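You operate a simulated robot arm through the tools that you are given. There is no shell and no other tool.

Carry out the task below with a simulated robot arm. There is one attempt and no reset: what you move stays moved.

Task
Square the glue-coated block, slide the orange stop up, lay the pink sheet on top and weight it until dry.
Fine: push it against the back stop of the edge board; the grey brick stays on till the glue line turns brown; the other brick stays.

The check looks at the end state, three seconds after you hand in, the way a careful person would. Anything else that was tipped, shoved, dropped, spilled or broken makes it a failure. Flat cloth is picked up by pressing the open fingertips on it (5 to 10 N) and closing them slowly along it; thin cloth reads only 2 to 8 mm in the jaws.

Robot
A 6-joint arm with a two-finger parallel gripper, fixed in place. Base frame: the origin is on the floor under the middle of its stand, x ahead of it, y to its left, z up. Lengths are in mm, angles in degrees, forces in N, time in s.
With the tool pointing down near the work surface it reaches from about 300 to 660 mm from the base axis. Its first joint turns from -115.0 to 115.0 degrees. Payload 3.43 kg.
The tool frame sits at the grasp point between the pads (the TCP): z along the fingers, y along the line on which they close. The tips reach 34 mm beyond it. Largest opening 128 mm; finger width 24, thickness 12; the body of the gripper, 48 by 130 mm, starts 96 mm behind the TCP.
Orientation is that of the tool frame in the base frame, as a unit quaternion [x, y, z, w]. With the fingers straight down and closing along the base's y, the tool's x points along the base's -x, its y along +y and its z along -z.

Tools
- The arm moves only by the tool arm_command. Its argument "deltas" is a list of rows, each a list of 3 entries, a list of its own where there are three numbers: the shift along the tool's x, y, z in units of 300 mm (1.0 is 300 mm), then the turn, a rotation vector about the tool's x, y, z in units of 180 degrees (1.0 is 180 degrees), then the closure in counts, from 0 (fully open) to 255 (shut). In form: [[[x, y, z], [wx, wy, wz], gripper], ...]. A call has 1 to 20 rows; each row is the pose to reach, as a shift and turn from the pose commanded when the call began, along the tool's axes at that moment. A call with a number of a shift or a turn outside -1 to 1 is refused whole. A row lasts 0.2 s, in which the tool goes at most 50 mm and 8.6 degrees; a call with a longer step from one row to the next is refused whole, and so is a gripper value outside its range. Where a pose cannot be reached the arm comes as near as it can. A force on the tool above 40 N (or 10 N above the force at the start of the call, whichever is more), or a blocked arm, ends the call early, and 0.2 s more pass. Each finger travels about 153 mm/s and halts on what it meets, pressing with about 26 N; the grip force reading is that of the motor and also rises with nothing between the fingers. The clock runs only during rows and for 0.2 s after the last one: add rows that repeat a pose to give the fingers time. The reply holds the time, the measured pose of the TCP, the force on the tool along the base axes, the opening and the grip force, in the units named above and with some noise, with the torque about the TCP (base axes, N m) and any sound that the robot's microphone picked up.
- Cameras (640 x 400 px; columns grow to the right, rows downward): "scene" is fixed at [62.3, 506.5, 1450.7]; the picture's right is [-0.50, -0.87, 0.00], its down [-0.68, 0.39, -0.62] and it looks along [0.54, -0.31, -0.78] (base axes); focal length 214 px, centre (320, 200). "wrist" rides on the gripper at [76, -11, -160] in the tool frame; the picture's right is [0.15, 0.99, 0.00], its down [-0.88, 0.13, -0.46] and it looks along [-0.45, 0.07, 0.89] (tool axes); focal length 234 px, centre (320, 200). There is no depth. A picture from a camera that has moved, and an enlarged one, comes with that camera's place and axes in the base frame and with its lens. The place of the scene camera against the robot may be out by one fixed shift of up to 18 mm in any direction.
- get_image(camera): a new picture of that camera. No time passes.
- raise_lower(by): slides the trunk up (or, below 0, down) by that many mm; the arm rides with it, the base frame stays. It gives what a move gives, with no picture.
- inspect(camera, box): a new picture of the part [left, top, right, bottom] of that camera's present view, enlarged. No time passes.
- hand_in(): hands the job in; it is judged then, once.

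Places have to be worked out from the pictures, the camera data and where the tool is seen. Open the gripper and draw the arm clear of the work before you hand the job in, unless the task says otherwise.

The tools are called after ">>>" as name(argument=value, ...) on one line, values as JSON. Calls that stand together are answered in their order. arm_command: Moves the arm, as the interface text tells. Its arguments: {"type":"object","properties":{"deltas":{"type":"array"}},"required":["deltas"]} The other tools are called the same way: raise_lower (by) moves the trunk up or down; get_image (camera) takes a picture; inspect (camera, box) takes an enlarged picture of a part of a camera's view; hand_in () hands the job in.

At the start:

```text
clock: 0.0
ee_pos: [490.8, 141.8, 1197.5]
ee_rot: [0.0, 1.0, 0.0, 0.0]
ft_force: [-0.3, 0.0, 0.1]
torque: [-0.02, 0.0, -0.03]
finger_gap: 128.0
finger_force: 0.1
trunk travel left (down, up): [-925.0, 65.0]
```

scene: 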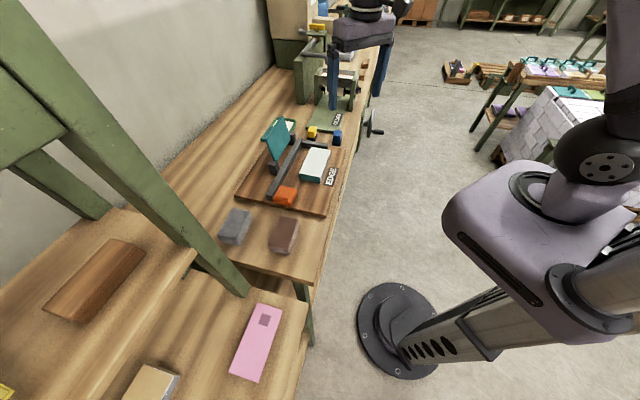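
wrist: 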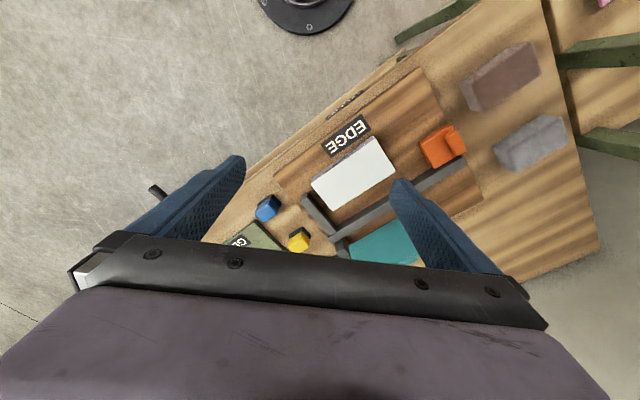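

I start by looking closer at the work area from both cameras before moving anything.

>>> inspect(camera="scene", box=[200, 90, 400, 290])

>>> inspect(camera="wrist", box=[220, 0, 620, 260])

>>> inspect(camera="scene", box=[0, 200, 320, 400])

```text
2.00 times, centred on (300, 190) of scene
camera zoom: at [62.3, 506.5, 1450.7], right [-0.5, -0.87, 0.0], down [-0.68, 0.39, -0.62], along [0.54, -0.31, -0.78], focal length 429 px, centre (360, 220)
```

zoom: 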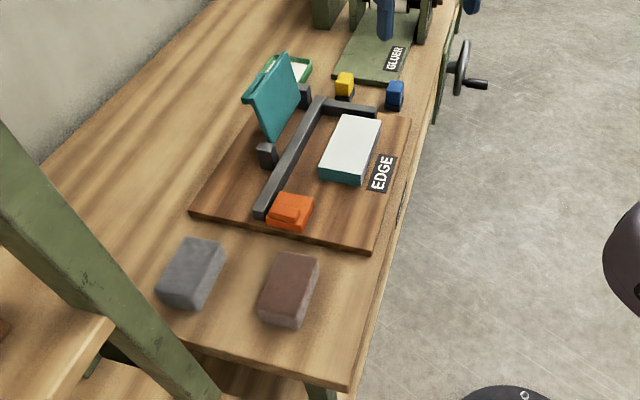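

```text
1.54 times, centred on (420, 130) of wrist
camera zoom: at [415.2, 129.5, 1357.9], right [-0.15, 0.99, 0.0], down [0.88, 0.13, 0.46], along [0.45, 0.07, -0.89], focal length 360 px, centre (166, 308)
```

zoom: 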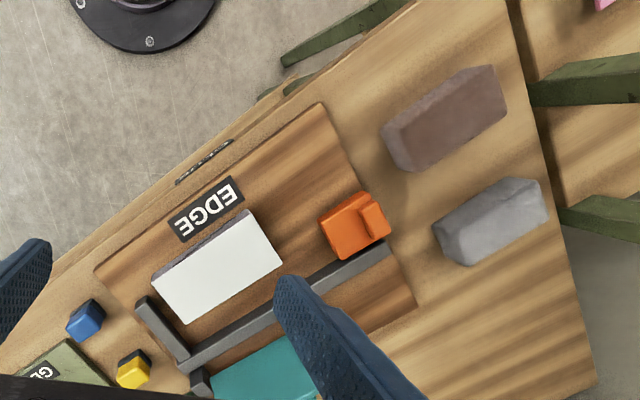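

```text
2.00 times, centred on (160, 300) of scene
camera zoom: at [62.3, 506.5, 1450.7], right [-0.5, -0.87, 0.0], down [-0.68, 0.39, -0.62], along [0.54, -0.31, -0.78], focal length 429 px, centre (640, 0)
```

zoom: 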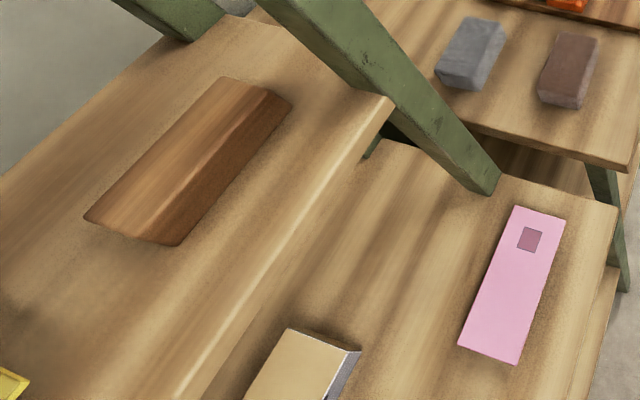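

The board, fence and block appear rotated about 45° from the base frame. I turn the tool by -45° about its axis and shift it over the board, keeping the same height, to get a second view and measure by parallax.

>>> arm_command(deltas=[[[0.015, 0.05, 0], [0, 0, -0.036], 0], [[0.03, 0.1, 0], [0, 0, -0.072], 0], [[0.045, 0.15, 0], [0, 0, -0.108], 0], [[0.06, 0.2, 0], [0, 0, -0.144], 0], [[0.075, 0.25, 0], [0, 0, -0.18], 0], [[0.09, 0.3, 0], [0, 0, -0.216], 0], [[0.1037, 0.352, 0], [0, 0, -0.25], 0], [[0.1037, 0.352, 0], [0, 0, -0.25], 0]])

>>> get_image(camera="wrist")

>>> get_image(camera="scene")

```text
clock: 1.8
ee_pos: [460.7, 247.3, 1196.9]
ee_rot: [-0.383, 0.924, 0.001, 0.0]
ft_force: [0.6, 0.2, -0.2]
torque: [0.02, 0.0, -0.03]
finger_gap: 127.9
finger_force: 0.1
trunk travel left (down, up): [-925.0, 65.0]
```

```text
taken
camera wrist: at [414.9, 184.8, 1357.3], right [-0.8, 0.59, 0.0], down [0.53, 0.72, 0.46], along [0.27, 0.37, -0.89], focal length 234 px, centre (320, 200)
```

wrist: 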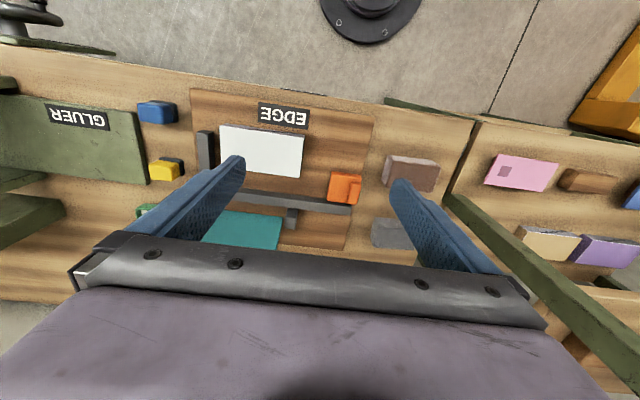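

```text
taken
```

scene: 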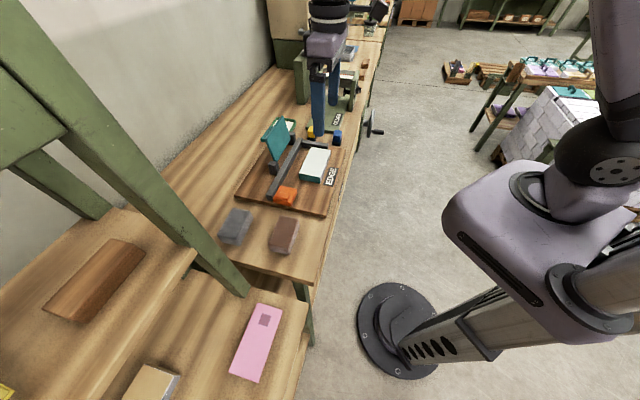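

The view is now aligned with the bench. I zoom into the wrist picture to see the board, bricks and pink sheet better.

>>> inspect(camera="wrist", box=[130, 70, 390, 250])

>>> inspect(camera="wrist", box=[360, 100, 640, 280])

>>> inspect(camera="scene", box=[230, 100, 350, 220])

>>> inspect(camera="scene", box=[200, 280, 320, 400])

```text
2.22 times, centred on (260, 160) of wrist
camera zoom: at [414.9, 184.8, 1357.3], right [-0.8, 0.59, 0.0], down [0.53, 0.72, 0.46], along [0.27, 0.37, -0.89], focal length 520 px, centre (453, 289)
```

zoom: 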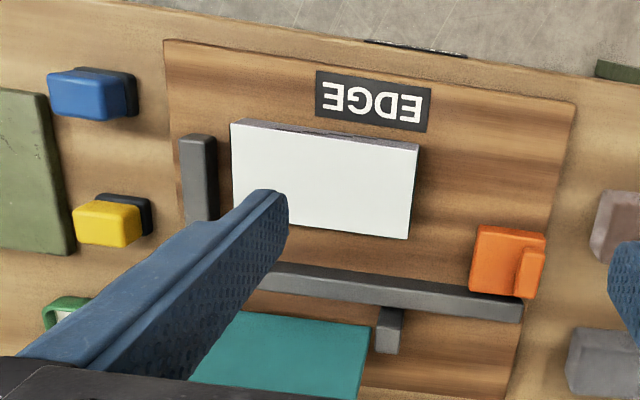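

```text
2.22 times, centred on (500, 190) of wrist
camera zoom: at [414.9, 184.8, 1357.3], right [-0.8, 0.59, 0.0], down [0.53, 0.72, 0.46], along [0.27, 0.37, -0.89], focal length 520 px, centre (-80, 222)
```

zoom: 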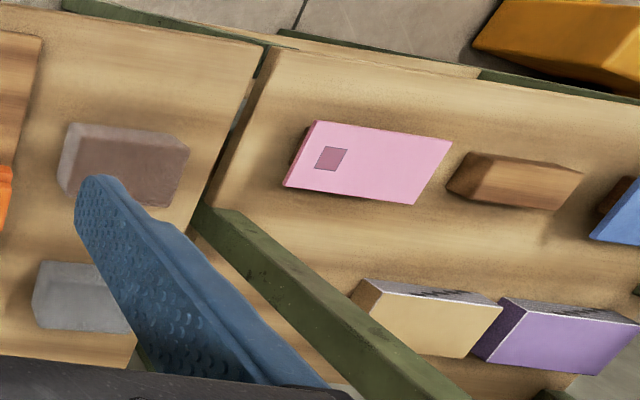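

```text
3.33 times, centred on (290, 160) of scene
camera zoom: at [62.3, 506.5, 1450.7], right [-0.5, -0.87, 0.0], down [-0.68, 0.39, -0.62], along [0.54, -0.31, -0.78], focal length 715 px, centre (420, 333)
```

zoom: 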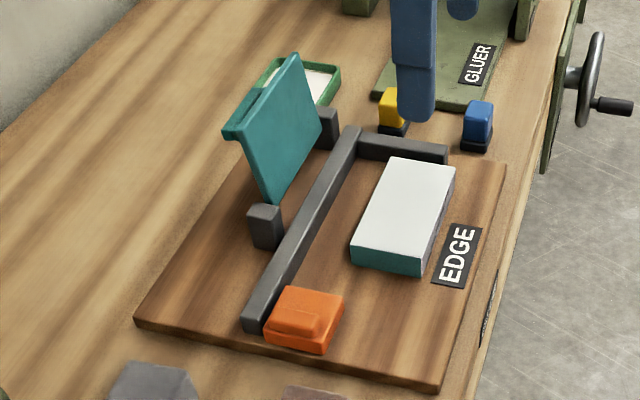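

```text
3.33 times, centred on (260, 340) of scene
camera zoom: at [62.3, 506.5, 1450.7], right [-0.5, -0.87, 0.0], down [-0.68, 0.39, -0.62], along [0.54, -0.31, -0.78], focal length 715 px, centre (520, -267)
```

zoom: 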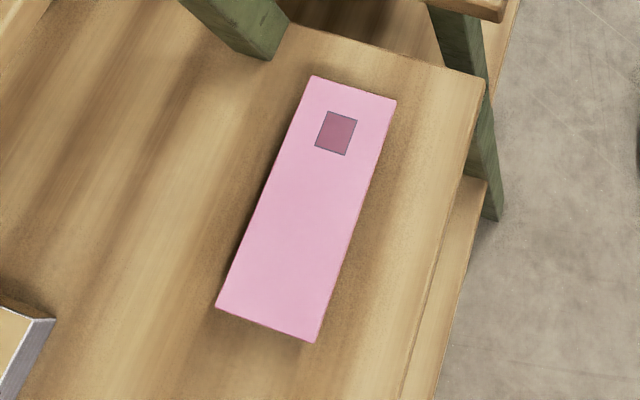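

Measurements so far: bench top near z≈880, board along the 45° line, block about 150 mm long with its far edge some 50 mm short of the fence. I lower the trunk 150 mm for a closer look and for parallax.

>>> raise_lower(by=-150)

>>> get_image(camera="wrist")

>>> get_image(camera="scene")

```text
clock: 3.5
ee_pos: [460.9, 246.9, 1046.4]
ee_rot: [-0.383, 0.924, 0.0, 0.0]
ft_force: [-0.2, 0.1, -0.2]
torque: [0.0, -0.03, 0.01]
finger_gap: 127.9
finger_force: 0.0
trunk travel left (down, up): [-775.0, 215.0]
```

```text
taken
camera wrist: at [414.8, 185.0, 1207.3], right [-0.8, 0.6, 0.0], down [0.53, 0.71, 0.46], along [0.27, 0.37, -0.89], focal length 234 px, centre (320, 200)
```

wrist: 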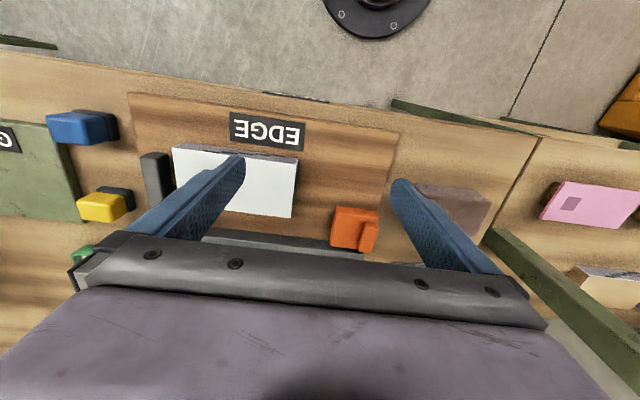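

```text
taken
```

scene: 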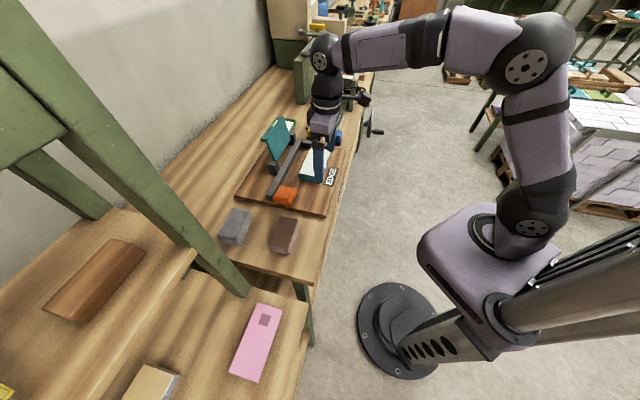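

The parallax puts the orange stop's top near z≈900. I enlarge the present view to measure edges better.

>>> inspect(camera="wrist", box=[120, 80, 260, 240])

>>> inspect(camera="wrist", box=[240, 100, 400, 260])

>>> inspect(camera="wrist", box=[400, 140, 640, 300])

```text
2.50 times, centred on (190, 160) of wrist
camera zoom: at [414.8, 185.0, 1207.3], right [-0.8, 0.6, 0.0], down [0.53, 0.71, 0.46], along [0.27, 0.37, -0.89], focal length 585 px, centre (645, 300)
```

zoom: 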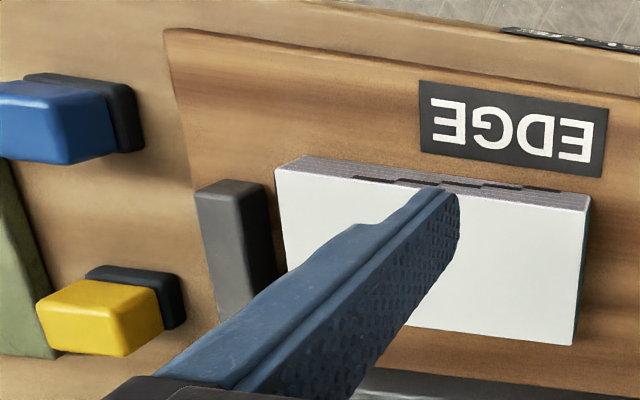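

```text
2.50 times, centred on (320, 180) of wrist
camera zoom: at [414.8, 185.0, 1207.3], right [-0.8, 0.6, 0.0], down [0.53, 0.71, 0.46], along [0.27, 0.37, -0.89], focal length 585 px, centre (320, 250)
```

zoom: 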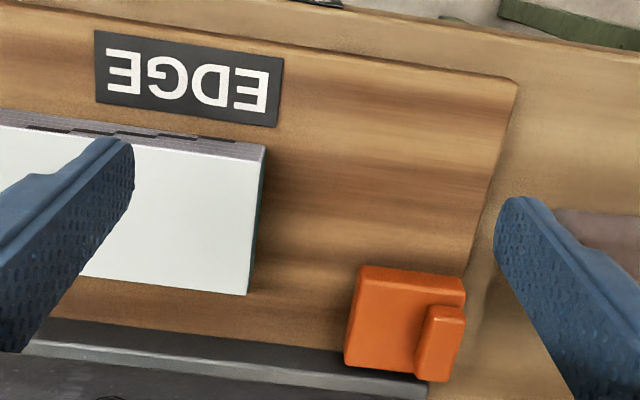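

```text
2.50 times, centred on (520, 220) of wrist
camera zoom: at [414.8, 185.0, 1207.3], right [-0.8, 0.6, 0.0], down [0.53, 0.71, 0.46], along [0.27, 0.37, -0.89], focal length 585 px, centre (-180, 150)
```

zoom: 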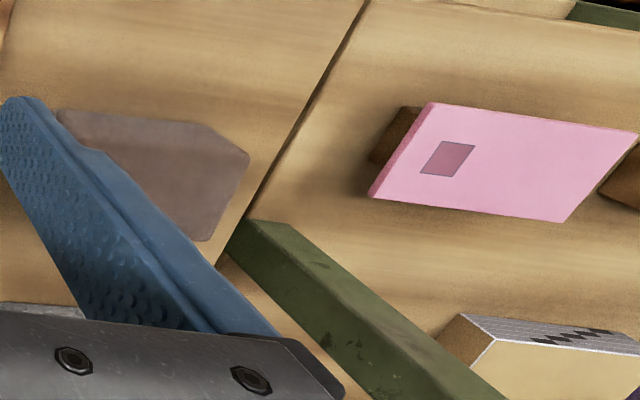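

Block is about 158×90×30 mm and stands a few degrees askew, about 48 mm off the fence and 24 mm off the back stop; the orange stop is at the fence's left end. Now I move sideways toward the bricks at the same height to measure them and the green beam.

>>> arm_command(deltas=[[[0.02, 0.13, 0], [0, 0, 0], 0], [[0.04, 0.26, 0], [0, 0, 0], 0], [[0.06, 0.39, 0], [0, 0, 0], 0], [[0.08, 0.52, 0], [0, 0, 0], 0], [[0.1, 0.667, 0], [0, 0, 0], 0], [[0.1, 0.667, 0], [0, 0, 0], 0]])

>>> get_image(camera="wrist")

>>> get_image(camera="scene")

```text
clock: 5.0
ee_pos: [297.8, 367.2, 1047.4]
ee_rot: [-0.382, 0.924, -0.001, 0.0]
ft_force: [-0.1, 0.4, 0.3]
torque: [-0.05, 0.04, -0.02]
finger_gap: 127.9
finger_force: 0.0
trunk travel left (down, up): [-775.0, 215.0]
```

```text
taken
camera wrist: at [252.5, 305.6, 1207.4], right [-0.8, 0.6, 0.0], down [0.53, 0.71, 0.46], along [0.27, 0.37, -0.89], focal length 234 px, centre (320, 200)
```

wrist: 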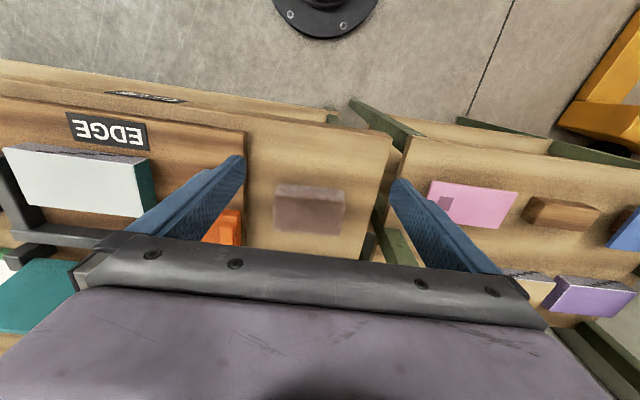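

```text
taken
```

scene: 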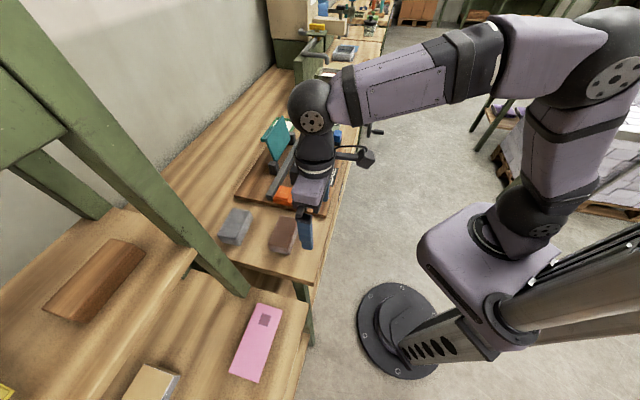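

This gives a 200 mm baseline. I enlarge this view for precise triangulation of the block, brown brick and pink sheet.

>>> inspect(camera="wrist", box=[0, 90, 200, 290])

>>> inspect(camera="wrist", box=[190, 110, 410, 270])

>>> inspect(camera="wrist", box=[400, 140, 640, 300])

>>> inspect(camera="scene", box=[200, 180, 320, 300])

```text
2.00 times, centred on (100, 190) of wrist
camera zoom: at [252.5, 305.6, 1207.4], right [-0.8, 0.6, 0.0], down [0.53, 0.71, 0.46], along [0.27, 0.37, -0.89], focal length 468 px, centre (760, 220)
```

zoom: 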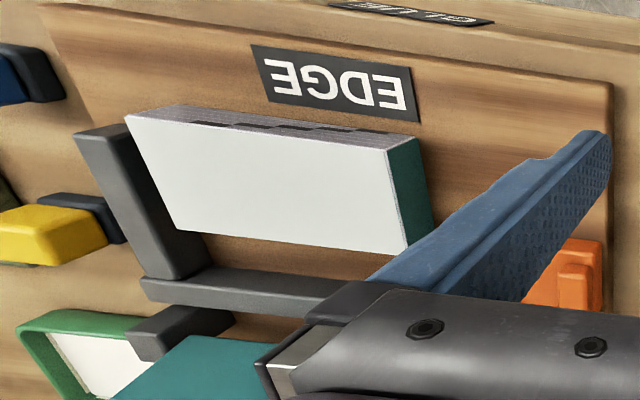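

```text
2.50 times, centred on (300, 190) of wrist
camera zoom: at [252.5, 305.6, 1207.4], right [-0.8, 0.6, 0.0], down [0.53, 0.71, 0.46], along [0.27, 0.37, -0.89], focal length 585 px, centre (370, 225)
```

zoom: 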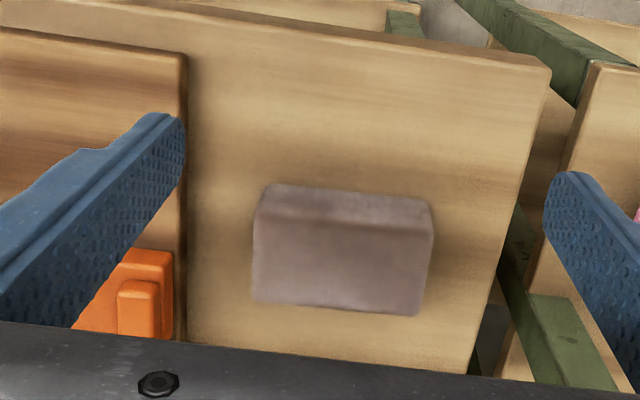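

```text
2.50 times, centred on (520, 220) of wrist
camera zoom: at [252.5, 305.6, 1207.4], right [-0.8, 0.6, 0.0], down [0.53, 0.71, 0.46], along [0.27, 0.37, -0.89], focal length 585 px, centre (-180, 150)
```

zoom: 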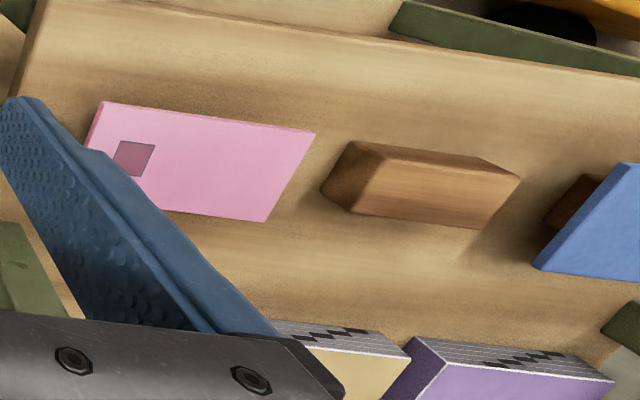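

```text
3.33 times, centred on (260, 240) of scene
camera zoom: at [62.3, 506.5, 1450.7], right [-0.5, -0.87, 0.0], down [-0.68, 0.39, -0.62], along [0.54, -0.31, -0.78], focal length 715 px, centre (520, 67)
```

zoom: 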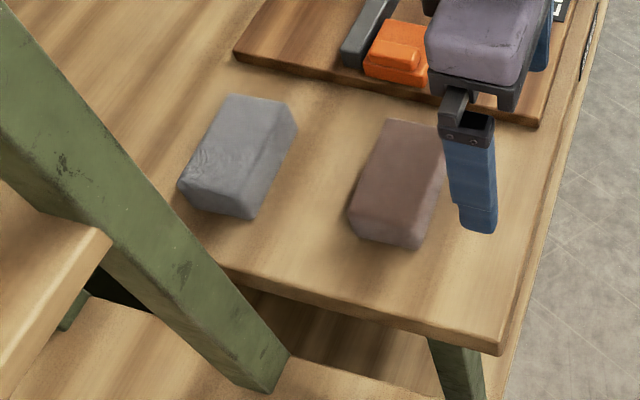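

Triangulation gives: block top z≈929 (board top ≈902), block 149×79×27 mm; sheet top z≈875, 140×67 mm centred near n=538, t=301 (n away from robot along the 45° line, t to the left). Next I move outward over the bricks at this safe height to see the grey brick, and to test the reach.

>>> arm_command(deltas=[[[-0.11, 0, 0], [0, 0, 0], 0], [[-0.22, 0, 0], [0, 0, 0], 0], [[-0.33, 0, 0], [0, 0, 0], 0], [[-0.433, 0, 0], [0, 0, 0], 0], [[-0.433, 0, 0], [0, 0, 0], 0]])

>>> get_image(camera="wrist")

>>> get_image(camera="scene")

```text
clock: 6.2
ee_pos: [389.1, 457.5, 1045.1]
ee_rot: [-0.383, 0.924, 0.001, 0.0]
ft_force: [-0.3, 0.3, 0.3]
torque: [0.03, 0.0, 0.02]
finger_gap: 127.9
finger_force: 0.0
trunk travel left (down, up): [-775.0, 215.0]
```

```text
taken
camera wrist: at [344.0, 396.3, 1205.6], right [-0.8, 0.6, 0.0], down [0.53, 0.71, 0.46], along [0.27, 0.37, -0.89], focal length 234 px, centre (320, 200)
```

wrist: 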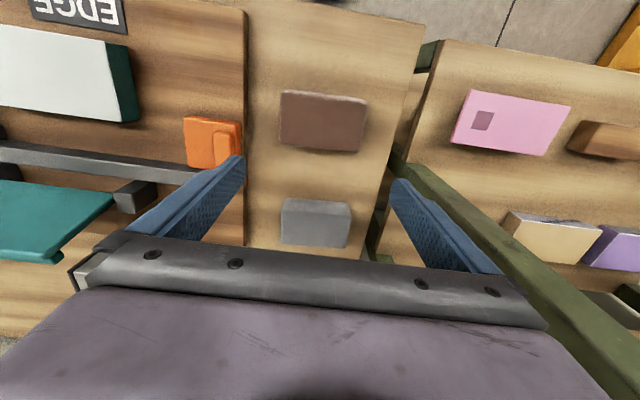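

```text
taken
```

scene: 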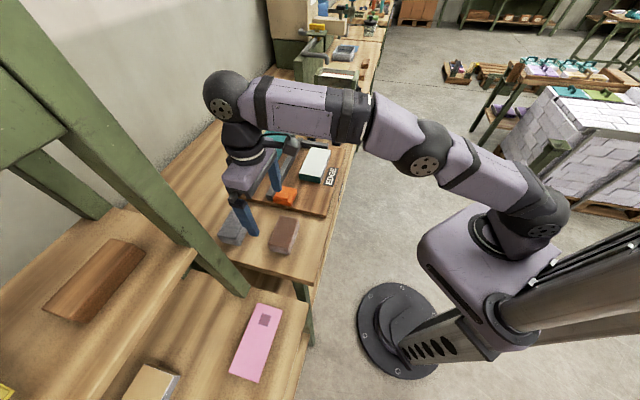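

The grey brick is now visible between the fingers. I enlarge the bricks, the fence/flap area and the sheet.

>>> inspect(camera="wrist", box=[230, 70, 400, 270])

>>> inspect(camera="wrist", box=[0, 70, 250, 270])

>>> inspect(camera="wrist", box=[400, 60, 640, 220])

```text
2.00 times, centred on (315, 170) of wrist
camera zoom: at [344.0, 396.3, 1205.6], right [-0.8, 0.6, 0.0], down [0.53, 0.71, 0.46], along [0.27, 0.37, -0.89], focal length 468 px, centre (330, 260)
```

zoom: 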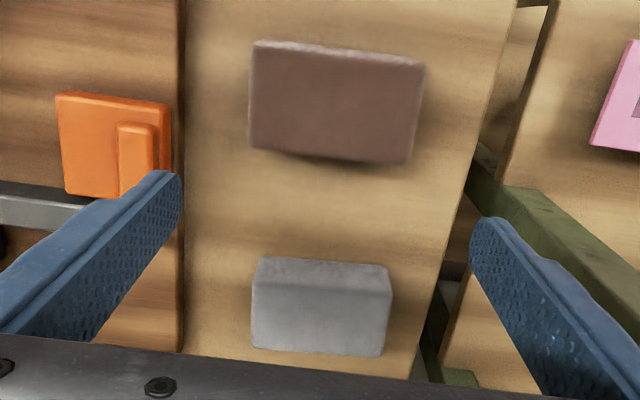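

```text
2.00 times, centred on (125, 170) of wrist
camera zoom: at [344.0, 396.3, 1205.6], right [-0.8, 0.6, 0.0], down [0.53, 0.71, 0.46], along [0.27, 0.37, -0.89], focal length 468 px, centre (710, 260)
```

zoom: 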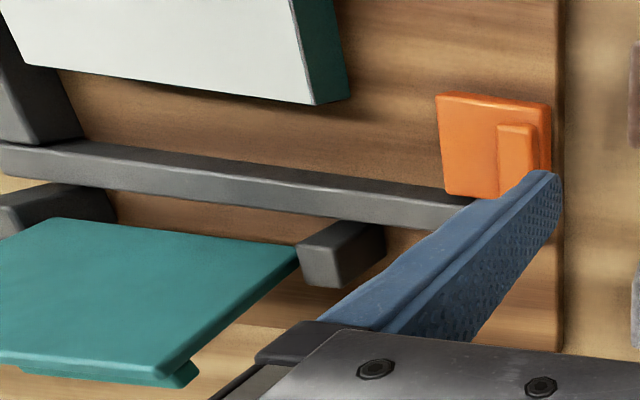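

```text
2.50 times, centred on (520, 140) of wrist
camera zoom: at [344.0, 396.3, 1205.6], right [-0.8, 0.6, 0.0], down [0.53, 0.71, 0.46], along [0.27, 0.37, -0.89], focal length 585 px, centre (-180, 350)
```

zoom: 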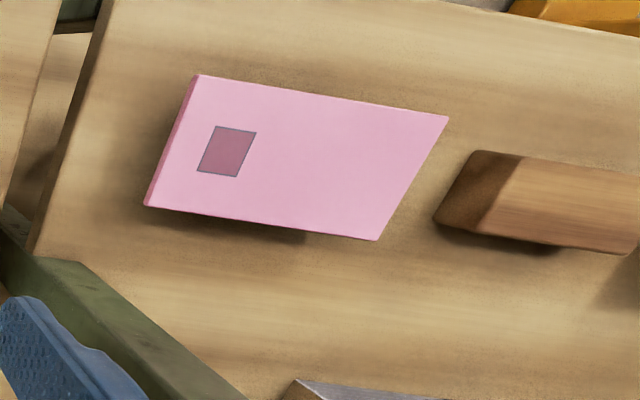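

The grey brick measures about 94 (t) × 51 (n) × 41 mm, centred near n=714, t=58, i.e. ~716 mm from the base axis. I test whether the arm reaches there with the tool vertical, staying at this height.

>>> arm_command(deltas=[[[-0.1, 0.01, 0], [0, 0, 0], 0], [[-0.2, 0.02, 0], [0, 0, 0], 0], [[-0.3, 0.03, 0], [0, 0, 0], 0], [[-0.383, 0.03, 0], [0, 0, 0], 0], [[-0.383, 0.03, 0], [0, 0, 0], 0]])

>>> get_image(camera="scene")

>>> get_image(camera="wrist")

```text
clock: 7.3
ee_pos: [402.7, 466.0, 1017.9]
ee_rot: [-0.383, 0.924, -0.001, -0.001]
ft_force: [-0.5, -0.2, 0.4]
torque: [0.0, -0.03, -0.03]
finger_gap: 127.9
finger_force: 0.1
out of reach, approached as far as the arm can: row 1, 2, 3, 4, 5
trunk travel left (down, up): [-775.0, 215.0]
```

```text
taken
```

scene: 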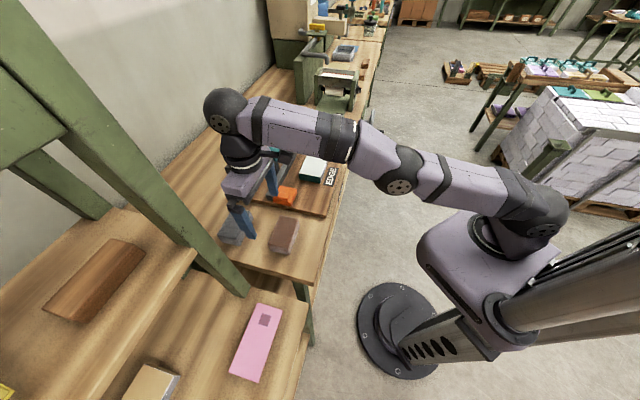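

```text
taken
camera wrist: at [356.9, 404.3, 1178.5], right [-0.8, 0.6, 0.0], down [0.53, 0.72, 0.45], along [0.27, 0.37, -0.89], focal length 234 px, centre (320, 200)
```

wrist: 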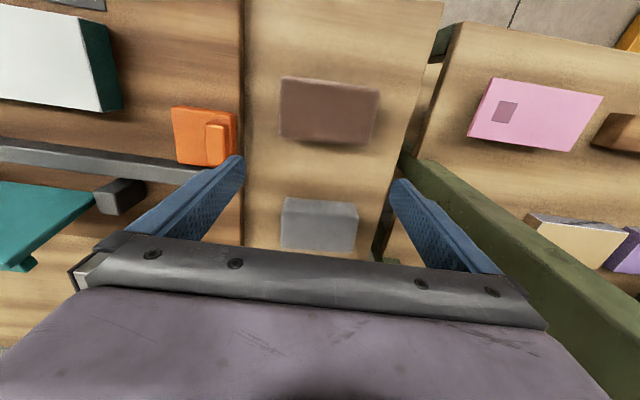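

With the trunk here the arm is fully stretched at about 616 mm, so the shoulder is too low; I retract first, then raise the trunk again. Bricks will need a tilted grasp to reach beyond ~660 mm.

>>> arm_command(deltas=[[[0.1, 0, 0], [0, 0, 0], 0], [[0.2, 0, 0], [0, 0, 0], 0], [[0.3, 0, 0], [0, 0, 0], 0], [[0.4, 0, 0], [0, 0, 0], 0], [[0.5, 0, 0], [0, 0, 0], 0], [[0.5, 0, 0], [0, 0, 0], 0]])

>>> raise_lower(by=150)

```text
clock: 8.8
ee_pos: [398.4, 463.9, 1021.2]
ee_rot: [-0.383, 0.924, 0.0, -0.001]
ft_force: [-0.1, 1.5, 0.3]
torque: [0.0, 0.0, 0.01]
finger_gap: 128.1
finger_force: 0.1
out of reach, approached as far as the arm can: row 1, 2, 3, 4, 5, 6
trunk travel left (down, up): [-775.0, 215.0]
```

```text
clock: 10.5
ee_pos: [397.7, 463.4, 1171.3]
ee_rot: [-0.384, 0.924, 0.0, -0.001]
ft_force: [-1.0, -0.4, 0.1]
torque: [0.01, -0.01, 0.02]
finger_gap: 128.2
finger_force: 0.1
trunk travel left (down, up): [-925.0, 65.0]
```

The arm barely moved back (still reported as out of reach), so I try a small, slow retraction from here and check the response.

>>> arm_command(deltas=[[[0.05, 0, 0], [0, 0, 0], 0], [[0.1, 0, 0], [0, 0, 0], 0], [[0.1, 0, 0], [0, 0, 0], 0]])

```text
clock: 11.3
ee_pos: [396.7, 463.1, 1170.5]
ee_rot: [-0.383, 0.924, -0.001, -0.001]
ft_force: [0.2, -0.3, -0.1]
torque: [0.02, 0.01, 0.0]
finger_gap: 128.0
finger_force: 0.0
out of reach, approached as far as the arm can: row 1, 2, 3
trunk travel left (down, up): [-925.0, 65.0]
```

The solver seems stuck at the stretched-elbow singularity. I try to break out by commanding downward and inward together (plenty of free height below).

>>> arm_command(deltas=[[[0.04, 0, 0.08], [0, 0, 0], 0], [[0.08, 0, 0.16], [0, 0, 0], 0], [[0.12, 0, 0.24], [0, 0, 0], 0], [[0.16, 0, 0.3], [0, 0, 0], 0], [[0.2, 0, 0.3], [0, 0, 0], 0], [[0.24, 0, 0.3], [0, 0, 0], 0], [[0.24, 0, 0.3], [0, 0, 0], 0]])

```text
clock: 12.9
ee_pos: [402.7, 474.1, 1128.3]
ee_rot: [-0.384, 0.923, -0.001, -0.003]
ft_force: [0.6, -0.3, 0.1]
torque: [0.0, 0.05, 0.02]
finger_gap: 127.8
finger_force: 0.1
out of reach, approached as far as the arm can: row 1, 2, 3, 4, 5, 6, 7
trunk travel left (down, up): [-925.0, 65.0]
```

I test whether a larger inward command makes progress from here.

>>> arm_command(deltas=[[[0.15, 0, 0], [0, 0, 0], 0], [[0.3, 0, 0], [0, 0, 0], 0], [[0.45, 0, 0], [0, 0, 0], 0], [[0.6, 0, 0], [0, 0, 0], 0], [[0.6, 0, 0], [0, 0, 0], 0], [[0.6, 0, 0], [0, 0, 0], 0]])

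>>> get_image(camera="scene")

```text
clock: 14.3
ee_pos: [389.4, 479.7, 1139.9]
ee_rot: [-0.383, 0.924, -0.001, -0.001]
ft_force: [-0.7, 0.8, -0.2]
torque: [0.01, -0.03, 0.0]
finger_gap: 128.2
finger_force: 0.1
out of reach, approached as far as the arm can: row 1, 2, 3, 4, 5, 6
trunk travel left (down, up): [-925.0, 65.0]
```

```text
taken
```

scene: 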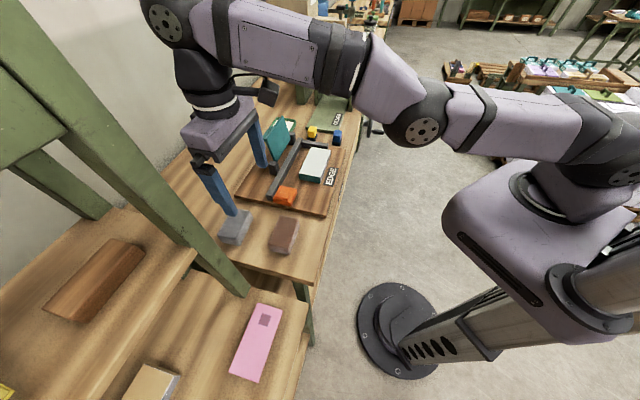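

The arm stays straight (shoulder-to-wrist length constant). I try commanding upward and inward to bend the elbow the other way.

>>> arm_command(deltas=[[[0.05, -0.02, -0.05], [0, 0, 0], 0], [[0.1, -0.03, -0.1], [0, 0, 0], 0], [[0.15, -0.04, -0.1], [0, 0, 0], 0], [[0.2, -0.05, -0.1], [0, 0, 0], 0], [[0.2, -0.05, -0.1], [0, 0, 0], 0]])

```text
clock: 15.5
ee_pos: [386.3, 472.2, 1169.8]
ee_rot: [-0.382, 0.924, 0.001, -0.002]
ft_force: [0.7, -0.1, -0.2]
torque: [0.0, 0.01, -0.02]
finger_gap: 128.0
finger_force: 0.1
out of reach, approached as far as the arm can: row 1, 2, 3, 4, 5
trunk travel left (down, up): [-925.0, 65.0]
```

Readings show the wrist sits on a sphere of ~641 mm around the shoulder (level with TCP z≈989 at this trunk setting), and commands inward from above shoulder level unbend the elbow. I raise the trunk 65 mm and then sweep downward in small steps to z≈990 so the elbow bends the right way (tips stay above the bricks, ~935).

>>> raise_lower(by=65)

>>> arm_command(deltas=[[[0, 0, 0.07], [0, 0, 0], 0], [[0, 0, 0.14], [0, 0, 0], 0], [[0, 0, 0.21], [0, 0, 0], 0], [[0, 0, 0.28], [0, 0, 0], 0], [[0, 0, 0.35], [0, 0, 0], 0], [[0, 0, 0.42], [0, 0, 0], 0], [[0, 0, 0.49], [0, 0, 0], 0], [[0, 0, 0.56], [0, 0, 0], 0], [[0, 0, 0.6], [0, 0, 0], 0], [[0, 0, 0.6], [0, 0, 0], 0]])

```text
clock: 16.5
ee_pos: [387.2, 472.0, 1235.2]
ee_rot: [-0.383, 0.924, -0.001, -0.003]
ft_force: [0.2, 0.2, -0.4]
torque: [-0.02, -0.04, 0.03]
finger_gap: 127.8
finger_force: 0.0
trunk travel left (down, up): [-990.0, 0.0]
```

```text
clock: 18.7
ee_pos: [402.2, 491.1, 1056.9]
ee_rot: [-0.383, 0.924, -0.002, -0.002]
ft_force: [-0.2, -0.1, 0.3]
torque: [0.01, -0.03, 0.0]
finger_gap: 127.8
finger_force: 0.1
out of reach, approached as far as the arm can: row 1, 2, 3, 4, 5, 6, 7, 8, 9, 10
trunk travel left (down, up): [-990.0, 0.0]
```

It followed downward to shoulder level. I continue down to z≈990 while commanding inward.

>>> arm_command(deltas=[[[0.03, 0, 0.05], [0, 0, 0], 0], [[0.06, 0, 0.1], [0, 0, 0], 0], [[0.09, 0, 0.15], [0, 0, 0], 0], [[0.12, 0, 0.2], [0, 0, 0], 0], [[0.16, 0, 0.22], [0, 0, 0], 0], [[0.2, 0, 0.22], [0, 0, 0], 0], [[0.25, 0, 0.22], [0, 0, 0], 0], [[0.25, 0, 0.22], [0, 0, 0], 0]])

>>> get_image(camera="scene")

```text
clock: 20.5
ee_pos: [393.2, 494.2, 992.4]
ee_rot: [-0.382, 0.924, -0.003, -0.003]
ft_force: [0.3, -0.7, -0.5]
torque: [0.03, -0.01, 0.02]
finger_gap: 128.0
finger_force: 0.1
out of reach, approached as far as the arm can: row 1, 2, 3, 4, 5, 6, 7, 8
trunk travel left (down, up): [-990.0, 0.0]
```

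```text
taken
```

scene: 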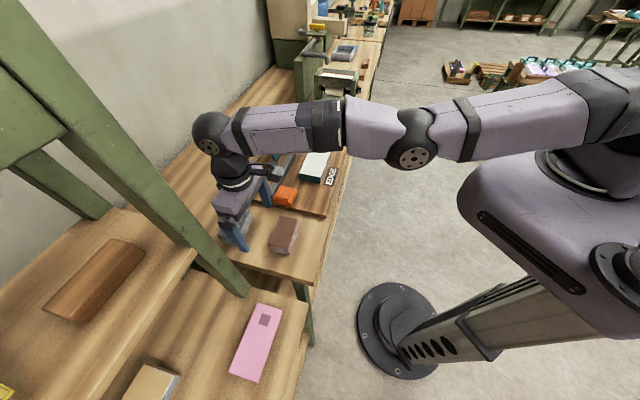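

The geometry suggests the elbow bent the wrong way (elbow-down) and is stuck at a limit. I'll straighten it by going up and outward, then sweep down along the reach circle so it bends upward again. First up/out.

>>> arm_command(deltas=[[[-0.05, 0, -0.1], [0, 0, 0], 0], [[-0.1, 0, -0.2], [0, 0, 0], 0], [[-0.15, 0, -0.3], [0, 0, 0], 0], [[-0.2, 0, -0.4], [0, 0, 0], 0], [[-0.2, 0, -0.5], [0, 0, 0], 0], [[-0.2, 0, -0.6], [0, 0, 0], 0], [[-0.2, 0, -0.7], [0, 0, 0], 0], [[-0.2, 0, -0.8], [0, 0, 0], 0], [[-0.2, 0, -0.9], [0, 0, 0], 0], [[-0.2, 0, -1.0], [0, 0, 0], 0], [[-0.2, 0, -1.0], [0, 0, 0], 0]])

>>> get_image(camera="scene")

```text
clock: 22.9
ee_pos: [386.2, 470.4, 1244.2]
ee_rot: [-0.383, 0.924, -0.001, -0.002]
ft_force: [-0.2, -0.1, 0.4]
torque: [0.01, 0.0, 0.04]
finger_gap: 127.8
finger_force: 0.1
out of reach, approached as far as the arm can: row 1, 2, 3, 4, 5, 6, 7, 8, 9, 10, 11
trunk travel left (down, up): [-990.0, 0.0]
```

```text
taken
```

scene: 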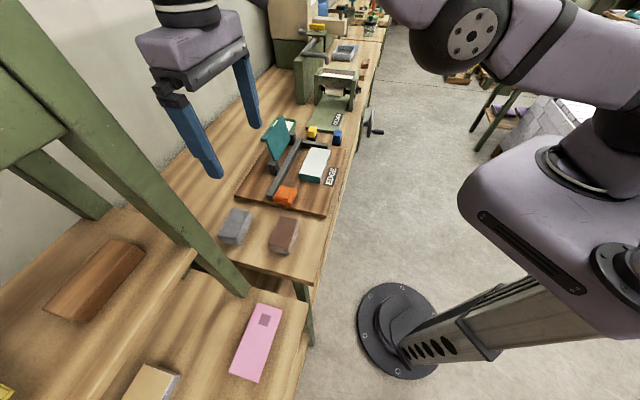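

Now I sweep down along the reach circle (radius ≈638 about the shoulder) so the elbow bends upward naturally.

>>> arm_command(deltas=[[[-0.016, 0, 0.05], [0, 0, 0], 0], [[-0.03, 0, 0.1], [0, 0, 0], 0], [[-0.042, 0, 0.15], [0, 0, 0], 0], [[-0.053, 0, 0.2], [0, 0, 0], 0], [[-0.063, 0, 0.25], [0, 0, 0], 0], [[-0.07, 0, 0.3], [0, 0, 0], 0], [[-0.077, 0, 0.35], [0, 0, 0], 0], [[-0.083, 0, 0.4], [0, 0, 0], 0], [[-0.088, 0, 0.45], [0, 0, 0], 0], [[-0.092, 0, 0.5], [0, 0, 0], 0], [[-0.095, 0, 0.55], [0, 0, 0], 0], [[-0.096, 0, 0.6], [0, 0, 0], 0], [[-0.096, 0, 0.65], [0, 0, 0], 0], [[-0.095, 0, 0.7], [0, 0, 0], 0], [[-0.092, 0, 0.75], [0, 0, 0], 0]])

```text
clock: 26.1
ee_pos: [408.2, 489.9, 1022.1]
ee_rot: [-0.383, 0.924, 0.0, -0.001]
ft_force: [-0.2, -0.4, 0.4]
torque: [0.03, 0.03, 0.01]
finger_gap: 128.0
finger_force: 0.0
trunk travel left (down, up): [-990.0, 0.0]
```

No out-of-reach message this time. Now a gentle inward test.

>>> arm_command(deltas=[[[0.02, 0, 0.01], [0, 0, 0], 0], [[0.04, 0, 0.02], [0, 0, 0], 0], [[0.06, 0, 0.03], [0, 0, 0], 0], [[0.08, 0, 0.03], [0, 0, 0], 0], [[0.1, 0, 0.03], [0, 0, 0], 0]])

>>> get_image(camera="scene")

```text
clock: 27.3
ee_pos: [386.9, 467.9, 1015.2]
ee_rot: [-0.382, 0.924, -0.001, -0.002]
ft_force: [-0.7, -0.3, -0.3]
torque: [-0.02, 0.01, 0.02]
finger_gap: 128.1
finger_force: 0.0
trunk travel left (down, up): [-990.0, 0.0]
```

```text
taken
```

scene: 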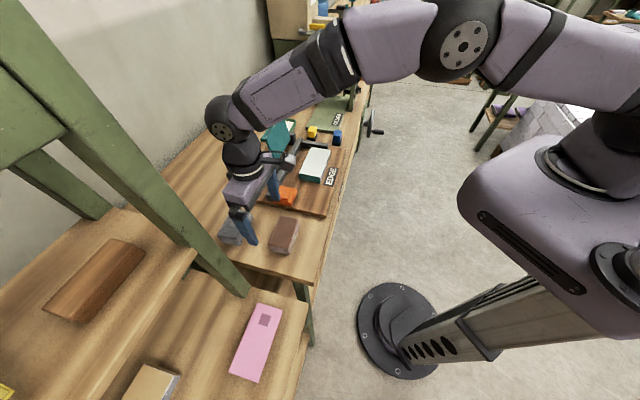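

Elbow is up and the arm is responsive again; from now on I keep inside a 630 mm sphere about the shoulder. I retract and rise, then lower the trunk by 115 mm to put the shoulder at the best height for the bench.

>>> arm_command(deltas=[[[0.07, -0.03, -0.08], [0, 0, 0], 0], [[0.14, -0.06, -0.16], [0, 0, 0], 0], [[0.21, -0.09, -0.23], [0, 0, 0], 0], [[0.28, -0.12, -0.3], [0, 0, 0], 0], [[0.35, -0.15, -0.38], [0, 0, 0], 0], [[0.413, -0.19, -0.45], [0, 0, 0], 0], [[0.413, -0.19, -0.45], [0, 0, 0], 0]])

>>> raise_lower(by=-115)

>>> arm_command(deltas=[[[0, -0.12, 0], [0, 0, 0], 30], [[0, -0.25, 0], [0, 0, 0], 60], [[0, -0.38, 0], [0, 0, 0], 76], [[0, -0.51, 0], [0, 0, 0], 76], [[0, -0.64, 0], [0, 0, 0], 76], [[0, -0.77, 0], [0, 0, 0], 76], [[0, -0.837, 0], [0, 0, 0], 76], [[0, -0.837, 0], [0, 0, 0], 76]])

>>> get_image(camera="wrist")

>>> get_image(camera="scene")

```text
clock: 28.9
ee_pos: [341.2, 343.7, 1149.8]
ee_rot: [-0.383, 0.924, -0.002, -0.003]
ft_force: [-0.3, -0.7, -0.4]
torque: [-0.03, -0.02, 0.01]
finger_gap: 127.9
finger_force: 0.0
trunk travel left (down, up): [-990.0, 0.0]
```

```text
clock: 30.4
ee_pos: [340.9, 342.5, 1035.6]
ee_rot: [-0.383, 0.924, -0.001, -0.001]
ft_force: [-0.4, -0.2, -0.5]
torque: [0.03, 0.03, 0.0]
finger_gap: 128.1
finger_force: 0.0
trunk travel left (down, up): [-875.0, 115.0]
```

```text
clock: 32.2
ee_pos: [518.1, 167.8, 1036.5]
ee_rot: [-0.383, 0.924, -0.001, -0.002]
ft_force: [0.0, -0.3, 0.0]
torque: [-0.02, 0.0, -0.05]
finger_gap: 90.1
finger_force: 0.1
trunk travel left (down, up): [-875.0, 115.0]
```

```text
taken
camera wrist: at [473.2, 105.2, 1197.5], right [-0.8, 0.6, 0.0], down [0.53, 0.72, 0.45], along [0.27, 0.36, -0.89], focal length 234 px, centre (320, 200)
```

wrist: 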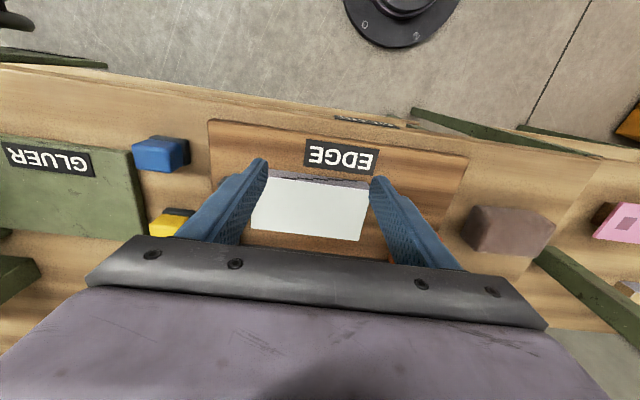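

```text
taken
```

scene: 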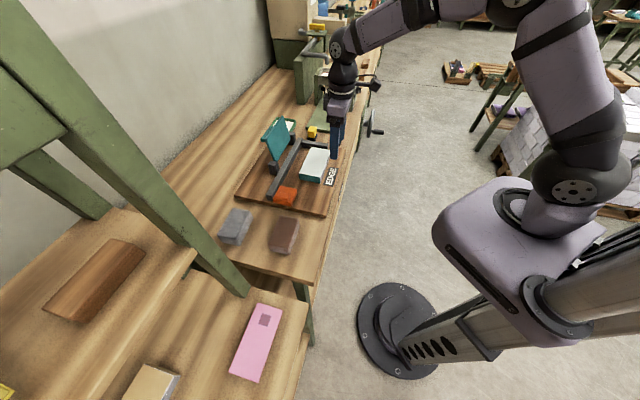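

TCP is at n=485, t=-248 with the fingers 90 mm apart, in front of the block's near face (n≈520). I descend to tips ≈ 916 in steps and check.

>>> arm_command(deltas=[[[0, 0, 0.08], [0, 0, 0], 76], [[0, 0, 0.16], [0, 0, 0], 76], [[0, 0, 0.23], [0, 0, 0], 76], [[0, 0, 0.27], [0, 0, 0], 76], [[0, 0, 0.288], [0, 0, 0], 76], [[0, 0, 0.288], [0, 0, 0], 76]])

>>> get_image(camera="wrist")

>>> inspect(camera="scene", box=[240, 100, 360, 220])

```text
clock: 33.6
ee_pos: [520.1, 165.2, 948.6]
ee_rot: [-0.383, 0.924, -0.001, -0.001]
ft_force: [-0.6, 0.1, -0.3]
torque: [0.01, 0.0, 0.02]
finger_gap: 89.7
finger_force: 0.1
trunk travel left (down, up): [-875.0, 115.0]
```

```text
taken
camera wrist: at [474.9, 103.9, 1109.3], right [-0.8, 0.6, 0.0], down [0.53, 0.72, 0.45], along [0.27, 0.36, -0.89], focal length 234 px, centre (320, 200)
```

wrist: 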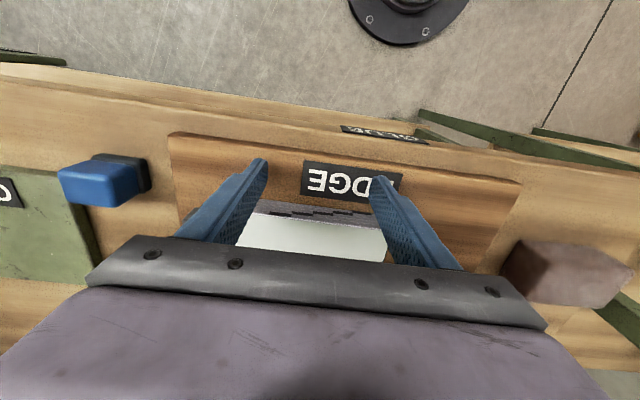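

```text
3.33 times, centred on (300, 160) of scene
camera zoom: at [62.3, 506.5, 1450.7], right [-0.5, -0.87, 0.0], down [-0.68, 0.39, -0.62], along [0.54, -0.31, -0.78], focal length 715 px, centre (387, 333)
```

zoom: 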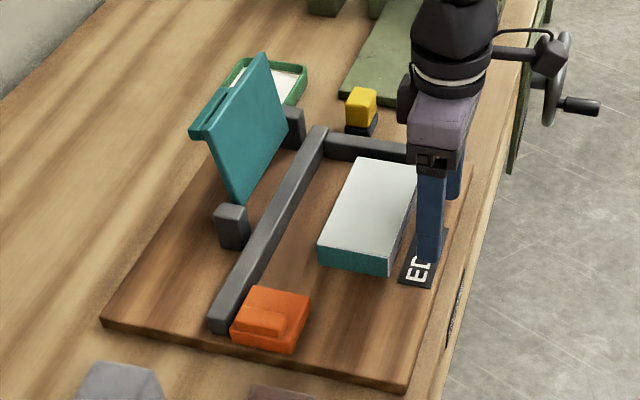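

The tips clear the board with a small gap. I push slowly in +n toward the fence, first to n≈548, watching force.

>>> arm_command(deltas=[[[-0.03, 0, 0], [0, 0, 0], 76], [[-0.06, 0, 0], [0, 0, 0], 76], [[-0.08, 0, 0], [0, 0, 0], 76], [[-0.1, 0, 0], [0, 0, 0], 76], [[-0.12, 0, 0], [0, 0, 0], 76], [[-0.14, 0, 0], [0, 0, 0], 76], [[-0.16, 0, 0], [0, 0, 0], 76], [[-0.18, 0, 0], [0, 0, 0], 76], [[-0.2, 0, 0], [0, 0, 0], 76], [[-0.21, 0, 0], [0, 0, 0], 76], [[-0.21, 0, 0], [0, 0, 0], 76]])

>>> inspect(camera="scene", box=[240, 100, 360, 220])

>>> get_image(camera="wrist")

```text
clock: 36.0
ee_pos: [565.7, 209.8, 948.1]
ee_rot: [-0.383, 0.924, -0.001, -0.001]
ft_force: [-0.2, 0.2, 0.2]
torque: [0.01, -0.02, 0.02]
finger_gap: 89.6
finger_force: 0.0
trunk travel left (down, up): [-875.0, 115.0]
```

```text
3.33 times, centred on (300, 160) of scene
camera zoom: at [62.3, 506.5, 1450.7], right [-0.5, -0.87, 0.0], down [-0.68, 0.39, -0.62], along [0.54, -0.31, -0.78], focal length 715 px, centre (387, 333)
```

zoom: 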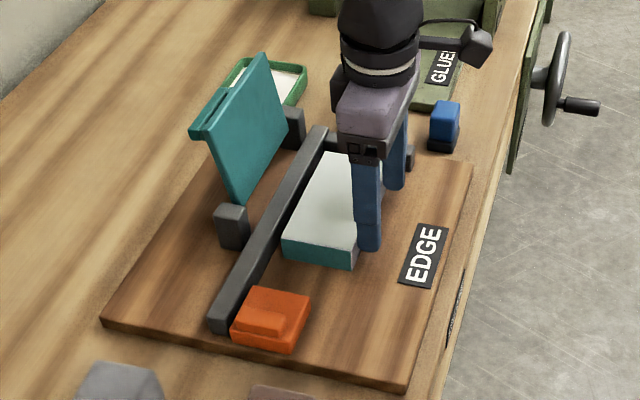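

```text
taken
camera wrist: at [519.6, 149.3, 1109.3], right [-0.8, 0.6, 0.0], down [0.53, 0.72, 0.45], along [0.27, 0.36, -0.89], focal length 234 px, centre (320, 200)
```

wrist: 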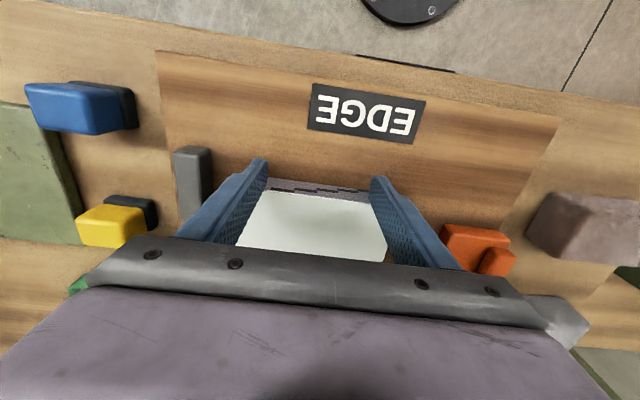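

The block slid with the fingers and is now close to the fence. I continue in ~1.5 mm steps and look for contact force.

>>> arm_command(deltas=[[[-0.006, 0, 0], [0, 0, 0], 76], [[-0.012, 0, 0], [0, 0, 0], 76], [[-0.018, 0, 0], [0, 0, 0], 76], [[-0.024, 0, 0], [0, 0, 0], 76], [[-0.03, 0, 0], [0, 0, 0], 76]])

>>> inspect(camera="scene", box=[260, 120, 340, 200])

```text
clock: 37.2
ee_pos: [569.9, 216.4, 947.3]
ee_rot: [-0.383, 0.924, 0.0, -0.001]
ft_force: [-0.4, -0.7, -0.4]
torque: [-0.03, 0.0, -0.07]
finger_gap: 89.8
finger_force: 0.0
trunk travel left (down, up): [-875.0, 115.0]
```

```text
5.00 times, centred on (300, 160) of scene
camera zoom: at [62.3, 506.5, 1450.7], right [-0.5, -0.87, 0.0], down [-0.68, 0.39, -0.62], along [0.54, -0.31, -0.78], focal length 1072 px, centre (420, 400)
```

zoom: 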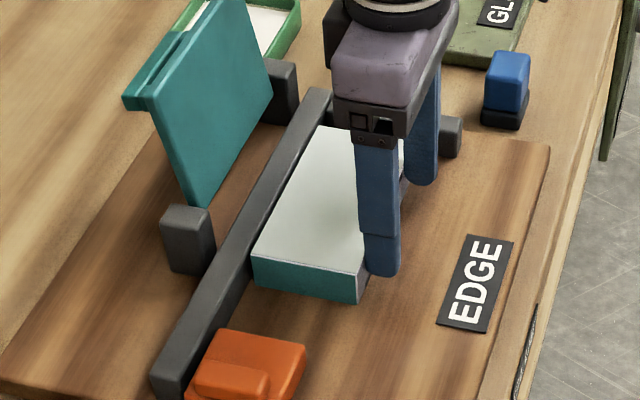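

Still no contact force at n≈556, though the far face looks very near the fence. I continue in 1 mm steps.

>>> arm_command(deltas=[[[-0.004, 0, 0], [0, 0, 0], 76], [[-0.008, 0, 0], [0, 0, 0], 76], [[-0.012, 0, 0], [0, 0, 0], 76], [[-0.016, 0, 0], [0, 0, 0], 76]])

```text
clock: 38.2
ee_pos: [572.4, 218.9, 949.1]
ee_rot: [-0.383, 0.924, -0.001, -0.003]
ft_force: [-1.4, -3.6, 0.1]
torque: [-0.05, 0.03, 0.02]
finger_gap: 89.6
finger_force: 0.0
trunk travel left (down, up): [-875.0, 115.0]
```

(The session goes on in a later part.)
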